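You operate a simulated robot arm through the tools that you are given. There is no shell and no other tool. Be economical: measure what you need, move in short steps, check, and stop when the job is done.

Carry out the task below with a simulated robot arm. There is one attempt and no reset: what you move stays moved.

TASK
Put the pack labelled "pads" from the mat at the cabinet end on the green pad and the pack marked "pegs" on the grey sight window.
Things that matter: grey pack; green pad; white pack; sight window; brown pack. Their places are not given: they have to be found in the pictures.

It is judged by the outcome, as a careful person would: the job done as asked, and still so three seconds after it is handed in. It fails if anything else is knocked over, pushed out of place, dropped, spilled or broken.

THE ROBOT
A 7-joint arm with a two-finger parallel gripper, fixed in place. Base frame: the origin is at the foot of the arm, x ahead of it, y to its left, z up; the work surface is at about z = 0. Lengths are in mm, angles in degrees, forces in N, time in s.
With the tool pointing down near the work surface it reaches from about 240 to 620 mm from the base axis. Its first joint turns from -66.0 to 66.0 degrees. Payload 2.6 kg.
Tool frame: the origin (TCP) lies between the finger pads and is the grasp point; the fingertips stand 30 mm ahead of it; z points along the fingers, y is the line along which they close. The gripper opens to 94 mm. The fingers are 28 mm wide and 10 mm thick; the gripper's body (50 by 96 mm) begins 55 mm behind the TCP.
Orientation is that of the tool frame in the base frame, as a unit quaternion [w, x, y, z]. With the fingers straight down and closing along the base's y, the tool's x points along the base's -x, its y along +y and its z along -z.

THE INTERFACE
- The arm moves only by the tool apply_moves. Its argument "moves" is a list of rows, each a list of 4 numbers: the shift along the base's x, y, z in mm, then the turn about the base's z in rad. In form: [[tx, ty, tz, spin], ...]. A call has 1 to 20 rows; each row shifts and turns the commanded pose from where the row before left it. "grip" is the opening in per cent of the stroke, from 0 (shut) to 100 (fully open), set as the call begins (left out, the last holds). A row lasts 0.2 s, in which the tool goes at most 50 mm and 8.6 degrees; a call with a longer step from one row to the next is refused whole, and so is a gripper value outside its range. A pose out of reach is approached as far as the arm can. The call stops where the force on the tool passes 40 N (or 10 N more than at its start, if that is more) or the arm is blocked; 0.2 s more then pass. The fingers move at their own pace (about 72 mm/s each) and stop on an object; they squeeze with about 29 N. The grip force told is the motor's: it shows also when the fingers shut on nothing. Time passes only in rows, and 0.2 s behind the last, so rows that do not move let the fingers close. It gives the time, the measured TCP pose, the force on the tool (base axes), the opening and the grip force at its end, in the units of the frame above (readings bear some noise), and new pictures: "pictures" is both (left out), scene, wrist or none.
- Cameras (640 x 400 px; columns grow to the right, rows downward): "scene" is fixed at [41.1, 435.5, 562.1]; the picture's right is [-0.74, -0.67, 0.00], its down [-0.39, 0.44, -0.81] and it looks along [0.54, -0.60, -0.59] (base axes); focal length 327 px, centre (320, 200). "wrist" rides on the gripper at [-37, 0, -58] in the tool frame; the picture's right is [0.00, -1.00, 0.00], its down [0.97, 0.00, -0.24] and it looks along [0.24, 0.00, 0.97] (tool axes); focal length 218 px, centre (320, 200).
- pixel_to_xyz(camera, pixels): for up to 12 pixels [column, row] of the newest picture of that camera ("zoom" is the newest enlarged one), the place [x, y, z] in the base frame of the surface seen there, good to about 2 mm. No time passes.
- zoom(camera, box): a new picture of the part [left, top, right, bottom] of that camera's present view, enlarged. No time passes.
- job_done(): hands the job in; it is judged then, once.

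Work in short steps. Measure before you move; look again where a grasp or a placing could have gone wrong, and mend it. You have 60 turns and 120 pictures in all, the two below and enlarged ones among them. Open the gripper and draw the arm clear of the work before you hand the job in, unless the task says otherwise; then end with one line.

The tools are called after "Call:" as name(argument=value, ...) on one line, values as JSON. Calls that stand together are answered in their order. apply_moves: Moves the arm, as the interface text tells. Its arguments: {"type":"object","properties":{"moves":{"type":"array"},"grip":{"type":"number"},"pictures":{"type":"string","enum":["both","scene","wrist","none"]}},"required":["moves"]} The other tools are called the same way: pixel_to_xyz (camera, pixels) gives the place of the surface under pixels of a picture; zoom (camera, box) takes an enlarged picture of a part of a camera's view; job_done () hands the job in.

At the start:

```text
clock: 0.0
ee_pos: [398.3, -157.7, 292.1]
tcp_rot: [0.001, 0.0, 1.0, -0.001]
contact_force: [0.4, 0.2, 0.1]
opening: 94.0
grip_force: 0.1
```

scene: 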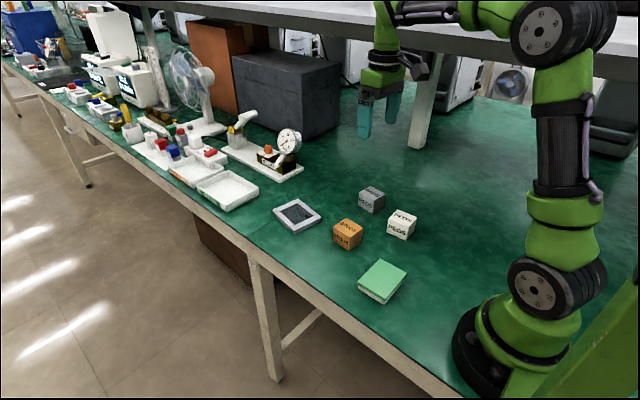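
wrist: 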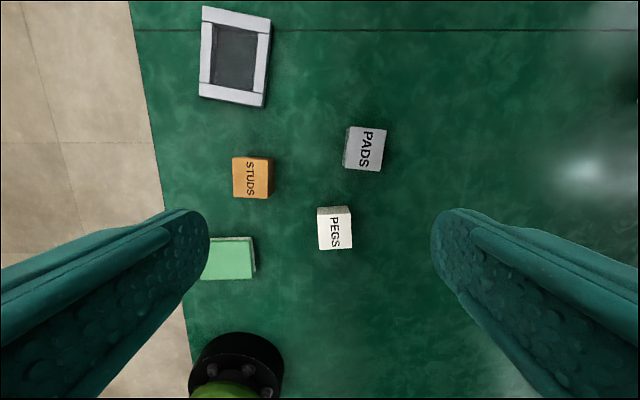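

The wrist picture shows PADS (grey) near (365,148), PEGS (white) near (335,228), the window near (236,57) and the green pad near (230,258). I'll zoom in and measure them.

Call:
zoom(camera="scene", box=[260, 170, 440, 310])

Call:
zoom(camera="wrist", box=[180, 0, 420, 290])

Call:
pixel_to_xyz(camera="wrist", pixels=[[349, 127], [386, 130], [381, 170], [346, 167], [319, 208], [350, 207], [352, 248], [320, 249], [235, 55], [230, 258], [367, 148], [336, 232]])

Call:
pixel_to_xyz(camera="scene", pixels=[[382, 260], [358, 284], [406, 268], [380, 295], [297, 214], [273, 212], [298, 199], [321, 215], [297, 232], [372, 190], [403, 215], [348, 226]])

```text
2.86 times, centred on (350, 240) of scene
```

zoom: 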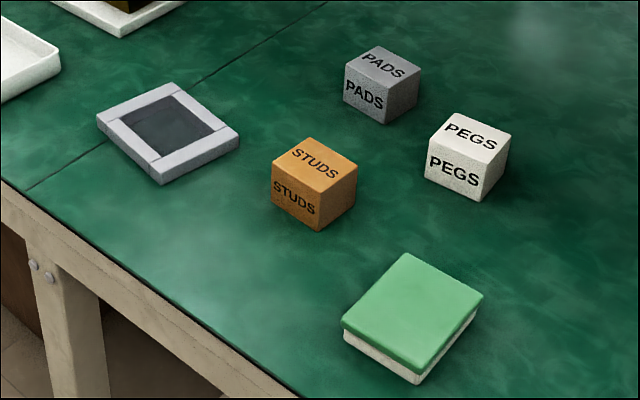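

```text
1.38 times, centred on (300, 145) of wrist
```

zoom: 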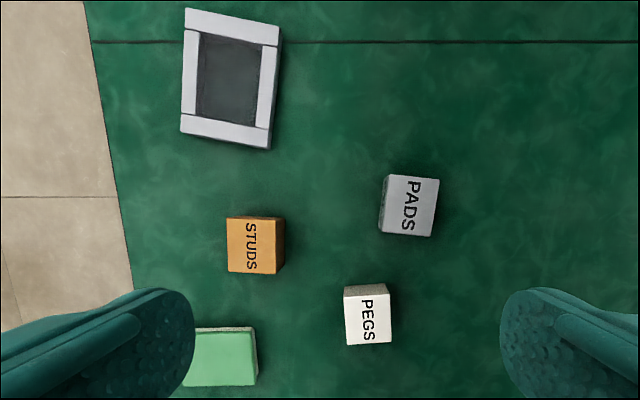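

```text
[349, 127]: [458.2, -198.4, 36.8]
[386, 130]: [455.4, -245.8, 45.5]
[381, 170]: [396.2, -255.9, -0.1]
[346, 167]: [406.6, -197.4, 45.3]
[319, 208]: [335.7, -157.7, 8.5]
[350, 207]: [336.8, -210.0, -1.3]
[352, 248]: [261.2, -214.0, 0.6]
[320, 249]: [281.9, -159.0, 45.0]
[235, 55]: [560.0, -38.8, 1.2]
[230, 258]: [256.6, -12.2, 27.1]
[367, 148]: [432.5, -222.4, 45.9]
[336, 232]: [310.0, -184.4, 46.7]
```

```text
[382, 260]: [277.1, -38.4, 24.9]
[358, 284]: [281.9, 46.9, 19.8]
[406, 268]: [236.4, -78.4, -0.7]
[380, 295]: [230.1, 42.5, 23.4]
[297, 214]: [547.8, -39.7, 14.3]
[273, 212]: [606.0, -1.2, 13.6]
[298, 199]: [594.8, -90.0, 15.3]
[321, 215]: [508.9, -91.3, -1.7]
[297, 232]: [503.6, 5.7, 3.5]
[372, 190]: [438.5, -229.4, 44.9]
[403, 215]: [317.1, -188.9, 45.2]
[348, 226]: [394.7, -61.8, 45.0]
```

Each pack is found, but the two cameras disagree on the window's depth (1 mm and 14 mm). I'll move over the window/PADS area and measure again.

Call:
apply_moves(moves=[[35, 30, 0, 0], [35, 30, 0, 0], [30, 30, 0, 0], [0, 0, 0, 0], [0, 0, 0, 0]], grip=100, pictures="wrist")

Call:
zoom(camera="wrist", box=[220, 60, 460, 210])

```text
clock: 1.2
ee_pos: [497.0, -67.1, 292.0]
tcp_rot: [0.0, -0.001, 1.0, -0.001]
contact_force: [0.9, 0.4, 0.0]
opening: 93.8
grip_force: 0.0
```

wrist: 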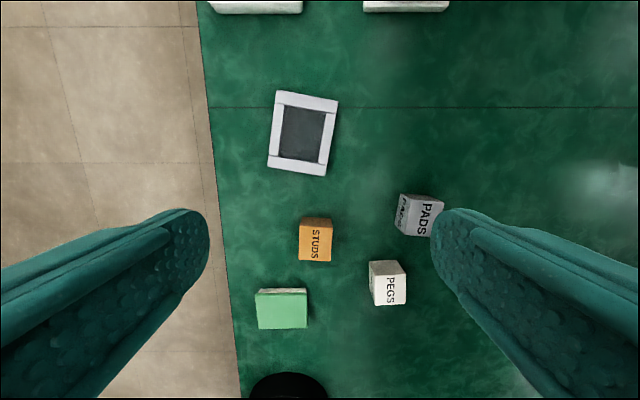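

```text
2.67 times, centred on (340, 135) of wrist
```

zoom: 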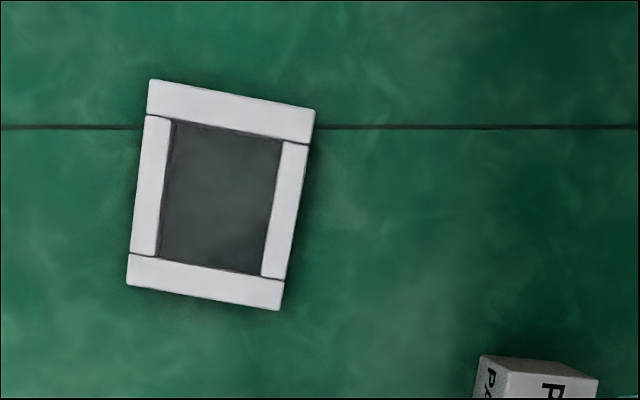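

Call:
pixel_to_xyz(camera="zoom", pixels=[[176, 125], [280, 142], [261, 270], [161, 253], [219, 198], [200, 170], [240, 230], [230, 110], [205, 280], [150, 185], [285, 210]])

Call:
pixel_to_xyz(camera="wrist", pixels=[[258, 296], [305, 295], [306, 327], [259, 328], [282, 311], [379, 278], [404, 275], [406, 303], [377, 304], [410, 197], [443, 201], [433, 236]])

```text
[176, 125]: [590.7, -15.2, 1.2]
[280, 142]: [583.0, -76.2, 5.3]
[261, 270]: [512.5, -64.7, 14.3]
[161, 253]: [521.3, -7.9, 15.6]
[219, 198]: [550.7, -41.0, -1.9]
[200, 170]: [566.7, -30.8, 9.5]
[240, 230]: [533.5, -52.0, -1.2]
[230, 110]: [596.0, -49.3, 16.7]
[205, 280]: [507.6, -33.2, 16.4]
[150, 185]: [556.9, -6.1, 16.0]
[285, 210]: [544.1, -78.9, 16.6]
```

```text
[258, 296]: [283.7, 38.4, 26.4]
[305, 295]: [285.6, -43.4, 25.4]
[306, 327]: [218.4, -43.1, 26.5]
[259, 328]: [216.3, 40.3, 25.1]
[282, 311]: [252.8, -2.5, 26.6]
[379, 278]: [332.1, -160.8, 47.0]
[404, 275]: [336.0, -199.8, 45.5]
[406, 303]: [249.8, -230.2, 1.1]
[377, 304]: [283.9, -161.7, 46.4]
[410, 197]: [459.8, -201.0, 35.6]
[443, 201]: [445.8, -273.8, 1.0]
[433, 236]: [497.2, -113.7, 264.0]
```

The window's inner opening is about 60×72 mm, centred at (551,-41) and turned about -7.5°, with its rim at z≈16. The glass depth reads unreliably, so I'll find it by touch. Green pad: centre (251,-2), top z≈26. Next I go over PADS and take a closer look.

Call:
apply_moves(moves=[[-20, -45, 0, -0.06], [-20, -45, 0, -0.06], [-20, -45, -20, 0], [-5, -22, -40, 0], [0, 0, -40, 0], [0, 0, -30, 0], [0, 0, 0, 0], [0, 0, 0, 0]], pictures="wrist")

```text
refused: row 3 steps farther than a row can; nothing moved
```

Call:
apply_moves(moves=[[-20, -45, 0, -0.06], [-20, -45, 0, -0.06], [-20, -40, -10, 0], [-5, -27, -40, 0], [0, 0, -40, 0], [0, 0, -40, 0], [0, 0, 0, 0], [0, 0, 0, 0]], pictures="wrist")

```text
clock: 3.0
ee_pos: [432.3, -225.0, 162.2]
tcp_rot: [-0.001, 0.06, 0.998, 0.0]
contact_force: [-0.1, 0.1, 0.4]
opening: 94.2
grip_force: 0.0
```

wrist: 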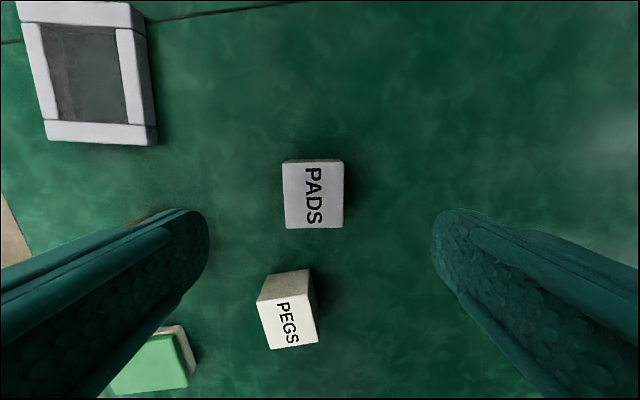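

The block is well aligned in this view, with its top at about (313,195). I'll measure its corners.

Call:
pixel_to_xyz(camera="wrist", pixels=[[285, 164], [341, 163], [342, 226], [287, 227], [313, 195], [262, 308], [314, 302], [316, 340], [271, 346]])

```text
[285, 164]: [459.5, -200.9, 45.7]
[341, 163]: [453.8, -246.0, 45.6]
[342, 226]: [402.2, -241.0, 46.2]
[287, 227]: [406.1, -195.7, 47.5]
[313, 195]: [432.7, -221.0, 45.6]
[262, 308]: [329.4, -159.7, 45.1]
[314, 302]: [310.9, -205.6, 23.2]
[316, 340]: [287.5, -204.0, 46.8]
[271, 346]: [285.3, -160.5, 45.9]
```

PADS centre is about (430.5,-221), roughly 54×46×46 mm. I'll descend to TCP z≈38 and close.

Call:
apply_moves(moves=[[-2, 4, -40, 0], [0, 0, -40, 0], [0, 0, -30, 0], [0, 0, -14, 0], [0, 0, 0, 0]], pictures="none")

Call:
apply_moves(moves=[[0, 0, 0, 0], [0, 0, 0, 0], [0, 0, 0, 0], [0, 0, 0, 0]], grip=0, pictures="wrist")

```text
clock: 4.2
ee_pos: [431.9, -221.0, 37.5]
tcp_rot: [0.0, 0.059, 0.998, -0.001]
contact_force: [-0.3, -0.1, 0.5]
opening: 94.0
grip_force: 0.1
```

```text
clock: 5.2
ee_pos: [431.3, -219.9, 37.7]
tcp_rot: [0.0, 0.06, 0.998, -0.001]
contact_force: [0.0, -0.9, 0.5]
opening: 53.7
grip_force: 28.5
```

wrist: 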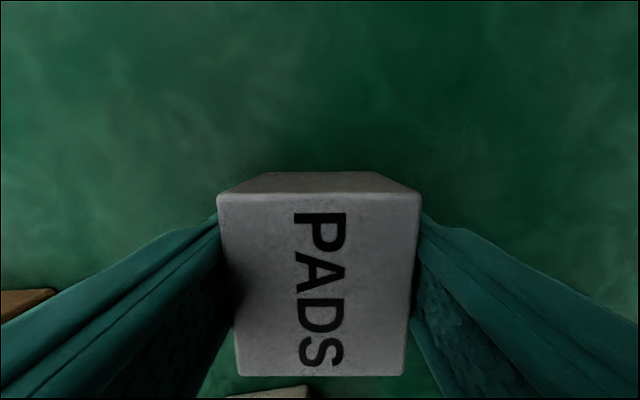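

Gripped, with the opening at 53.7. I'll lift, carry it above the green pad and turn back to yaw 0.

Call:
apply_moves(moves=[[0, 0, 20, 0], [0, 0, 40, 0], [0, 0, 40, 0], [0, 0, 20, 0], [-28, 34, 0, 0.02], [-30, 36, 0, 0.02], [-30, 36, 0, 0.02], [-30, 36, 0, 0.02], [-30, 36, 0, 0.02], [-32, 40, 0, 0.02], [0, 0, 0, 0], [0, 0, 0, 0]])

```text
refused: row 10 steps farther than a row can; nothing moved
```

Call:
apply_moves(moves=[[0, 0, 20, 0], [0, 0, 40, 0], [0, 0, 40, 0], [0, 0, 20, 0], [-28, 34, 0, 0.02], [-30, 36, 0, 0.02], [-30, 36, 0, 0.02], [-30, 36, 0, 0.02], [-30, 36, 0, 0.02], [-30, 36, 0, 0.02], [-2, 4, 0, 0], [0, 0, 0, 0], [0, 0, 0, 0]])

```text
clock: 8.0
ee_pos: [251.1, -3.5, 157.7]
tcp_rot: [-0.001, 0.001, 1.0, 0.0]
contact_force: [0.3, -0.5, -1.1]
opening: 53.8
grip_force: 28.9
```

scene: 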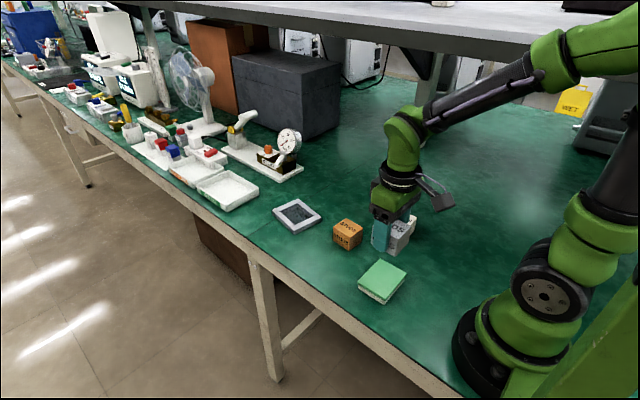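
wrist: 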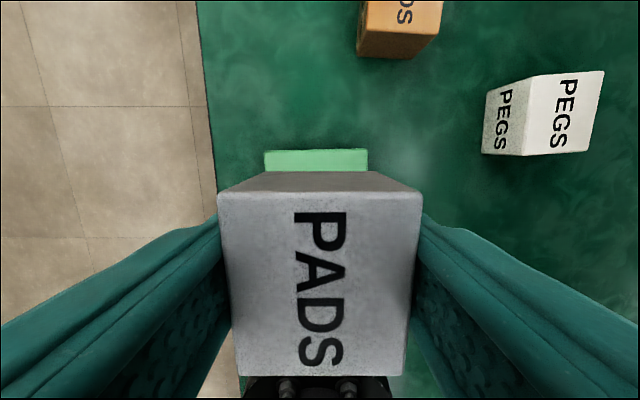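

The pack hangs centred over the pad, where contact is expected at TCP z≈64. I'll go down to about 67, then feel my way.

Call:
apply_moves(moves=[[0, 1, -30, 0], [0, 0, -30, 0], [0, 0, -20, 0], [0, 0, -10, 0], [0, 0, 0, 0]], pictures="scene")

Call:
apply_moves(moves=[[0, 0, -1, 0], [0, 0, -1, 0], [0, 0, -1, 0], [0, 0, 0, 0]], pictures="none")

```text
clock: 9.2
ee_pos: [251.1, -2.2, 69.3]
tcp_rot: [0.0, -0.001, 1.0, 0.0]
contact_force: [-0.9, -0.6, -0.1]
opening: 53.8
grip_force: 28.8
```

scene: 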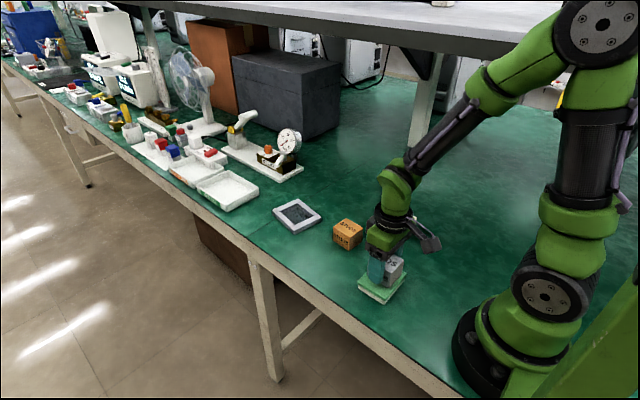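

```text
clock: 10.2
ee_pos: [251.2, -2.2, 64.3]
tcp_rot: [0.0, 0.0, 1.0, 0.0]
contact_force: [0.2, 0.5, -0.1]
opening: 54.1
grip_force: 28.5
```

Call:
apply_moves(moves=[[0, 0, -1, 0], [0, 0, 0, 0]], pictures="none")

Call:
apply_moves(moves=[[0, 0, -1, 0], [0, 0, 0, 0]], pictures="none")

```text
clock: 10.8
ee_pos: [250.5, -2.4, 64.2]
tcp_rot: [-0.001, 0.0, 1.0, 0.0]
contact_force: [0.0, 0.4, -1.4]
opening: 53.9
grip_force: 29.2
```

```text
clock: 11.4
ee_pos: [252.0, -2.5, 62.9]
tcp_rot: [0.001, 0.0, 1.0, 0.0]
contact_force: [-2.1, -1.1, 12.0]
opening: 54.0
grip_force: 29.5
```

A 12 N reaction shows it's resting on the pad. I'll release and lift.

Call:
apply_moves(moves=[[0, 0, 0.5, 0], [0, 0, 0, 0], [0, 0, 0, 0]], grip=100, pictures="none")

Call:
apply_moves(moves=[[0, 0, 20, 0], [0, 0, 40, 0], [0, 0, 40, 0], [19, -45, 0, 0], [19, -45, 0, 0], [19, -45, 0, 0], [3, -46, 0, 0], [0, 0, 0, 0], [0, 0, 0, 0]])

```text
clock: 12.2
ee_pos: [250.6, -1.4, 63.1]
tcp_rot: [0.001, 0.0, 1.0, 0.0]
contact_force: [-0.6, 0.0, 0.2]
opening: 93.9
grip_force: 0.0
```

```text
clock: 14.2
ee_pos: [311.3, -183.6, 163.5]
tcp_rot: [0.0, 0.0, 1.0, 0.0]
contact_force: [0.2, 0.3, 0.3]
opening: 94.1
grip_force: 0.1
```

scene: 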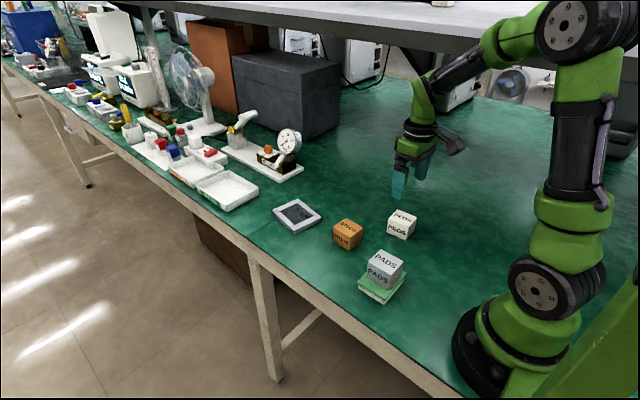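
wrist: 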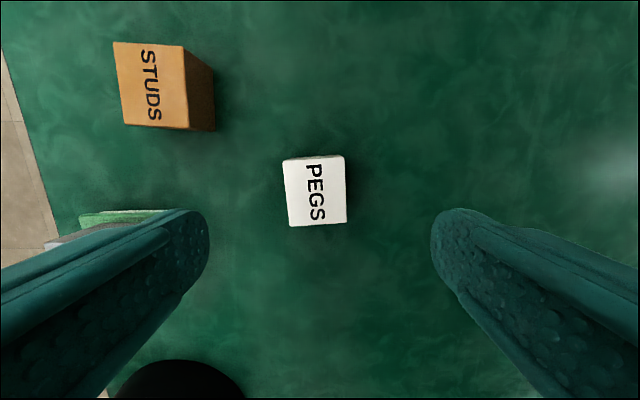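

PADS sits on the green pad. PEGS's top is at about (316,192), yaw ≈ +4°, so I'll measure the corners.

Call:
pixel_to_xyz(camera="wrist", pixels=[[286, 164], [342, 159], [345, 221], [291, 224], [316, 192]])

Call:
zoom(camera="scene", box=[330, 230, 430, 310])

```text
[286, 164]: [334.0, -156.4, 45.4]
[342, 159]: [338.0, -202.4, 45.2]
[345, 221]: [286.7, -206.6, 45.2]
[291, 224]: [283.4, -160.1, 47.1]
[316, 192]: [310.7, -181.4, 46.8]
```

```text
5.00 times, centred on (380, 270) of scene
```

zoom: 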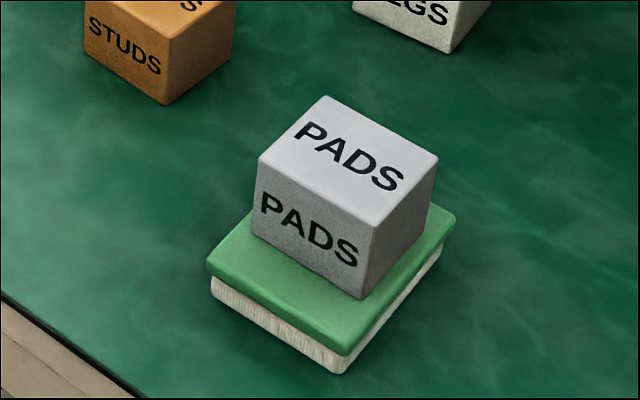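

PADS is placed well. For PEGS I'll grip higher (TCP z≈50, tips ≈20), so the fingers stay above the window's rim if the glass is recessed.

Call:
apply_moves(moves=[[-1, 2, -40, 0.07], [0, 0, -40, 0], [0, 0, -25, 0], [0, 0, -9, 0], [0, 0, 0, 0]], pictures="none")

Call:
apply_moves(moves=[[0, 0, 0, 0], [0, 0, 0, 0], [0, 0, 0, 0], [0, 0, 0, 0]], grip=0, pictures="wrist")

```text
clock: 15.4
ee_pos: [308.4, -180.5, 48.6]
tcp_rot: [0.0, -0.034, 0.999, 0.0]
contact_force: [0.1, -0.4, -0.3]
opening: 94.0
grip_force: 0.1
```

```text
clock: 16.4
ee_pos: [308.8, -181.7, 51.2]
tcp_rot: [0.001, -0.034, 0.999, -0.002]
contact_force: [-2.5, 1.2, 24.8]
opening: 49.6
grip_force: 28.7
```

wrist: 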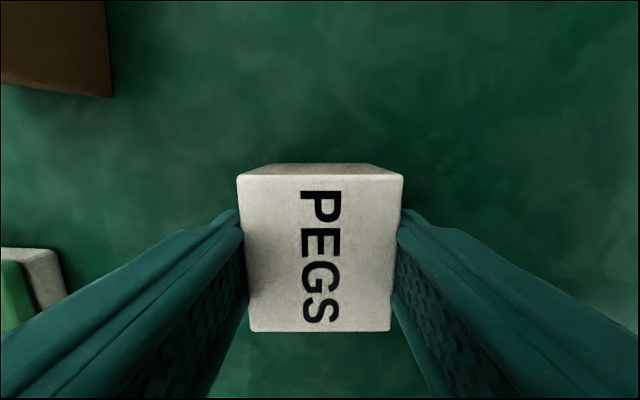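

It's gripped at 49.6, with an upward reaction of 25 N. I'll lift gently and check that the hold is stable.

Call:
apply_moves(moves=[[0, 0, 5, 0], [0, 0, 10, 0], [0, 0, 20, 0], [0, 0, 0, 0], [0, 0, 0, 0]])

```text
clock: 17.6
ee_pos: [308.4, -179.7, 84.6]
tcp_rot: [0.0, -0.034, 0.999, -0.001]
contact_force: [-0.2, -0.4, -1.3]
opening: 49.4
grip_force: 28.8
```

scene: 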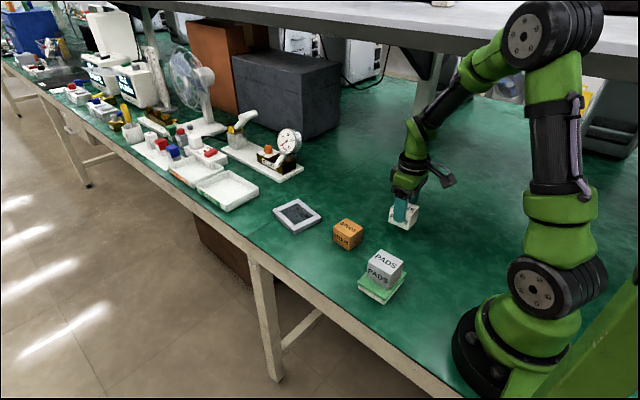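
wrist: 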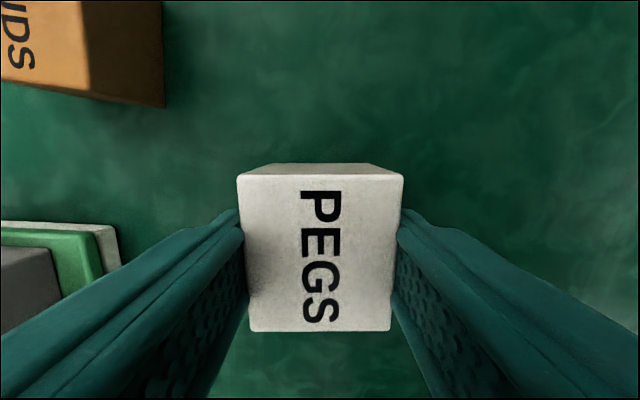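

The hold is steady. I'll measure the block's offset in the grip, then raise and carry it to above the window.

Call:
pixel_to_xyz(camera="wrist", pixels=[[244, 180], [398, 180], [388, 326], [251, 326], [320, 250]])

Call:
apply_moves(moves=[[0, 0, 40, 0], [0, 0, 40, 0], [35, 20, 0, -0.03], [35, 20, 0, -0.03], [35, 20, 0, -0.03], [35, 20, 0, -0.03], [35, 20, 0, -0.03], [35, 20, 0, -0.03], [32, 19, 0, -0.02], [0, 0, 0, 0], [0, 0, 0, 0]])

```text
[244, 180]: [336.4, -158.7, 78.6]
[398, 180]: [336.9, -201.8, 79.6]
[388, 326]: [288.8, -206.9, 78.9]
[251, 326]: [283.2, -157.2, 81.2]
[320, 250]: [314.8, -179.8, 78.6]
```

```text
clock: 20.0
ee_pos: [551.7, -40.1, 164.1]
tcp_rot: [0.0, 0.066, 0.998, 0.0]
contact_force: [0.5, 0.2, -0.2]
opening: 49.4
grip_force: 29.2
```

scene: 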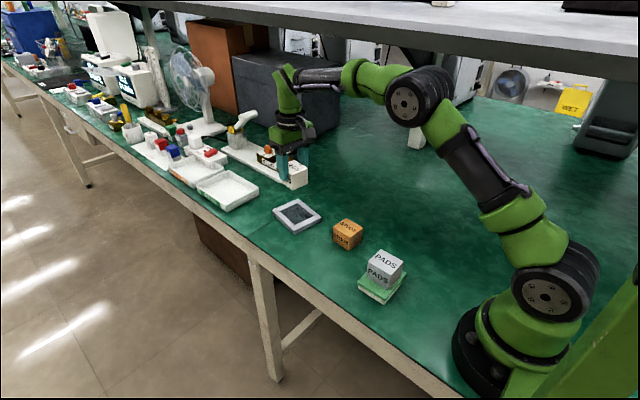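
wrist: 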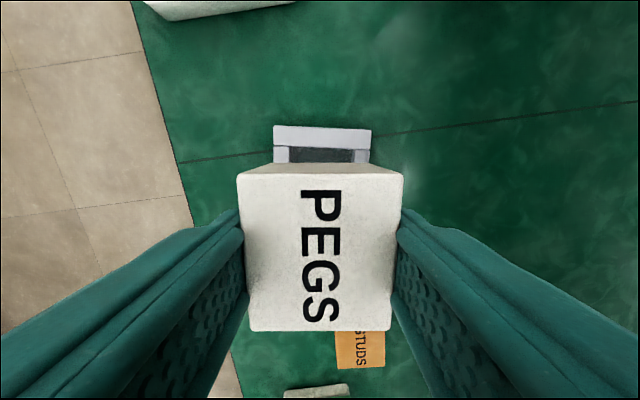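

Aligned with the window frame. The block sits about 2 mm ahead in the grip, so I'll shift -2 in x and -1 in y, lower to TCP z≈76 (bottom ≈26) and check.

Call:
apply_moves(moves=[[-2, -1, -40, 0], [0, 0, -30, 0], [0, 0, -18, 0], [0, 0, 0, 0], [0, 0, 0, 0]])

Call:
zoom(camera="scene", box=[250, 150, 350, 240])

```text
clock: 21.2
ee_pos: [549.4, -42.8, 75.8]
tcp_rot: [0.001, 0.064, 0.998, 0.0]
contact_force: [1.0, 0.3, -0.8]
opening: 49.3
grip_force: 28.9
```

scene: 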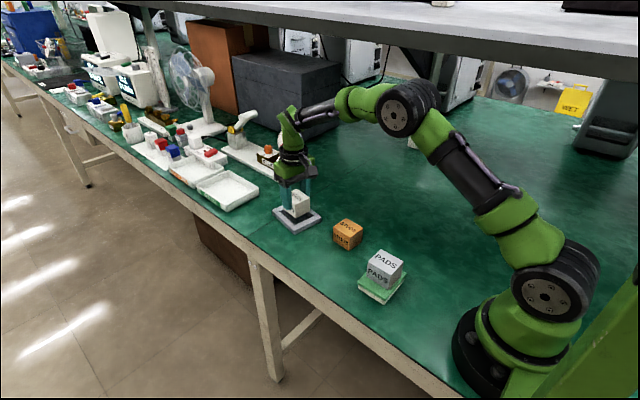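
wrist: 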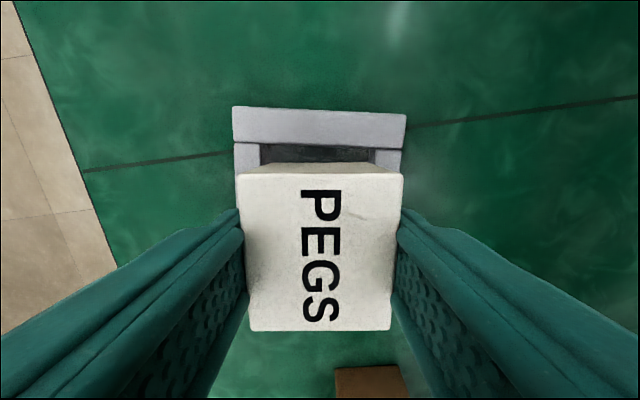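

```text
4.44 times, centred on (300, 195) of scene
```

zoom: 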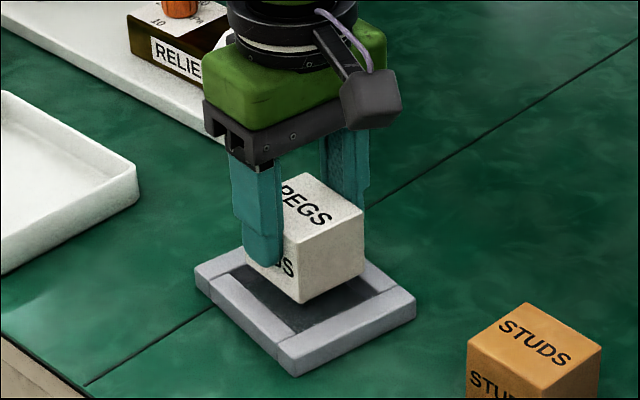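

The frame (233–406) and the block (238–403) share a centre column. I'll lower in small steps and watch for contact.

Call:
apply_moves(moves=[[0, 0, -2, 0], [0, 0, -2, 0], [0, 0, -2, 0], [0, 0, -1, 0], [0, 0, 0, 0]], pictures="none")

Call:
apply_moves(moves=[[0, 0, -1, 0], [0, 0, -1, 0], [0, 0, 0, 0]], pictures="none")

Call:
apply_moves(moves=[[0, 0, -1, 0], [0, 0, -1, 0], [0, 0, 0, 0]], pictures="none")

```text
clock: 22.4
ee_pos: [548.9, -42.8, 68.8]
tcp_rot: [0.0, 0.066, 0.998, 0.0]
contact_force: [0.1, -0.1, -1.0]
opening: 49.2
grip_force: 28.7
```

```text
clock: 23.2
ee_pos: [548.8, -42.7, 67.0]
tcp_rot: [0.0, 0.065, 0.998, 0.001]
contact_force: [-0.3, 0.4, -1.2]
opening: 49.2
grip_force: 28.5
```

```text
clock: 24.0
ee_pos: [550.1, -42.9, 66.3]
tcp_rot: [0.002, 0.066, 0.998, 0.0]
contact_force: [-3.1, 0.8, 13.1]
opening: 49.3
grip_force: 28.6
```

Contact at 13 N with the bottom at z≈15. I need to know whether that's glass or rim, so I'll look closely.

Call:
apply_moves(moves=[[0, 0, 0, 0]])

Call:
zoom(camera="scene", box=[265, 180, 330, 240])

Call:
zoom(camera="wrist", box=[200, 60, 440, 210])

```text
clock: 24.4
ee_pos: [550.2, -43.7, 66.7]
tcp_rot: [0.002, 0.065, 0.998, 0.0]
contact_force: [-1.9, -0.2, 17.1]
opening: 49.4
grip_force: 29.0
```

scene: 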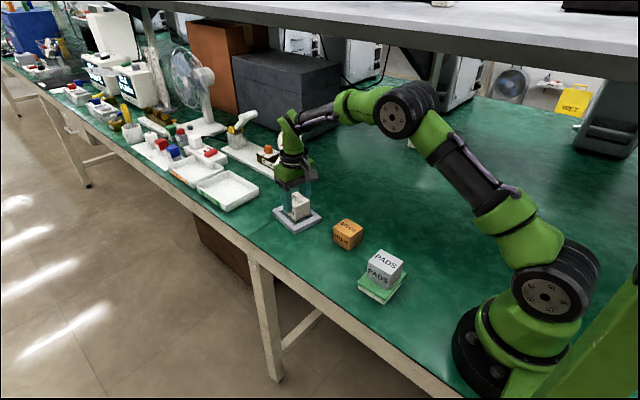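
wrist: 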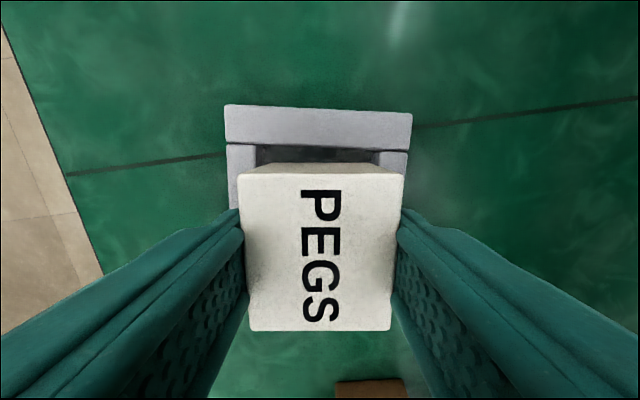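

```text
6.67 times, centred on (298, 210) of scene
```

zoom: 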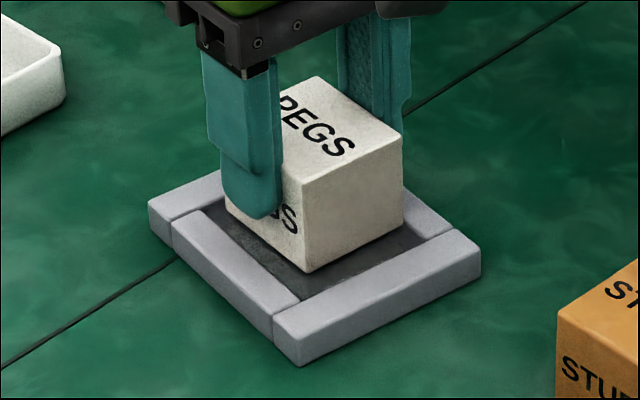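

```text
2.67 times, centred on (320, 135) of wrist
```

zoom: 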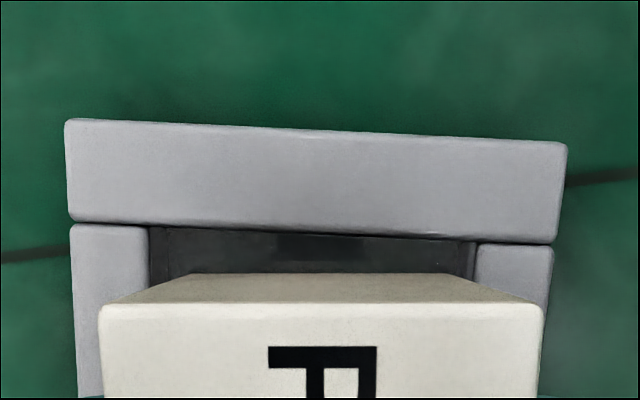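

The block's lower edges (190–455) lie inside the glass (150–475), so it's resting on the window itself. I'll ease the pressure, release and withdraw upward.

Call:
apply_moves(moves=[[0, 0, 0.7, 0], [0, 0, 0, 0]], pictures="none")

Call:
apply_moves(moves=[[0, 0, 0, 0], [0, 0, 0, 0], [0, 0, 0, 0]], grip=100, pictures="none")

Call:
apply_moves(moves=[[0, 0, 15, 0], [0, 0, 40, 0], [0, 0, 45, 0], [0, 0, 40, 0], [-30, -35, 0, 0.03], [-30, -35, 0, 0.03], [-30, -35, 0, 0.03], [-30, -35, 0, 0.03], [0, 0, 0, 0], [0, 0, 0, 0]])

Call:
zoom(camera="scene", box=[260, 170, 430, 310])

Call:
zoom(camera="scene", box=[265, 180, 330, 240])

```text
clock: 25.0
ee_pos: [549.8, -43.5, 66.5]
tcp_rot: [0.002, 0.065, 0.998, 0.0]
contact_force: [3.2, 1.2, 14.6]
opening: 49.4
grip_force: 29.3
```

```text
clock: 25.8
ee_pos: [549.4, -42.5, 66.4]
tcp_rot: [0.0, 0.065, 0.998, 0.0]
contact_force: [0.5, -0.7, -1.0]
opening: 93.8
grip_force: 0.0
```

```text
clock: 28.0
ee_pos: [428.5, -182.7, 205.8]
tcp_rot: [-0.001, 0.004, 1.0, 0.0]
contact_force: [0.0, -0.4, 0.2]
opening: 94.2
grip_force: 0.0
```

scene: 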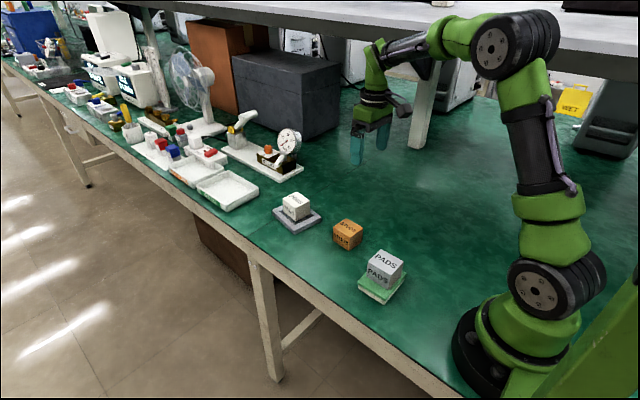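
wrist: 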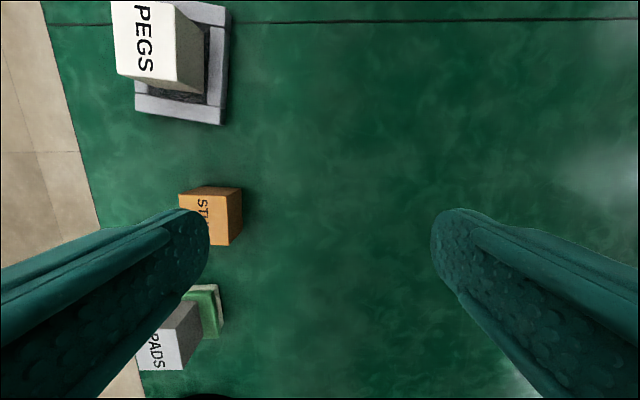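

```text
2.86 times, centred on (345, 240) of scene
```

zoom: 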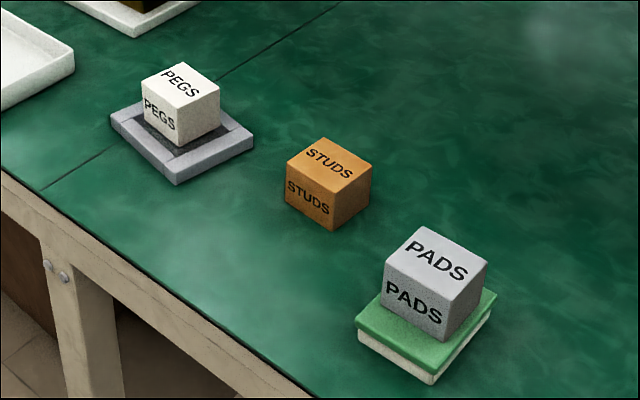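

```text
6.67 times, centred on (298, 210) of scene
```

zoom: 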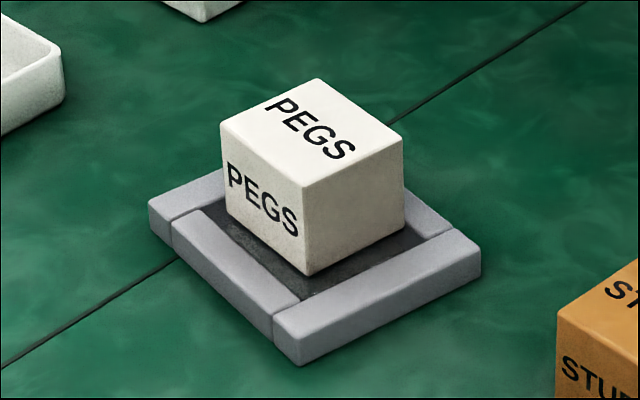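

PEGS sits flat on the glass, PADS sits on the green pad, and STUDS hasn't moved. The gripper is open and the arm is clear, so I'm handing in.

Call:
job_done()

```text
The job is handed in.
```

The PADS pack is on the green pad and the PEGS pack is on the grey sight window; nothing else was moved, and the job is handed in.
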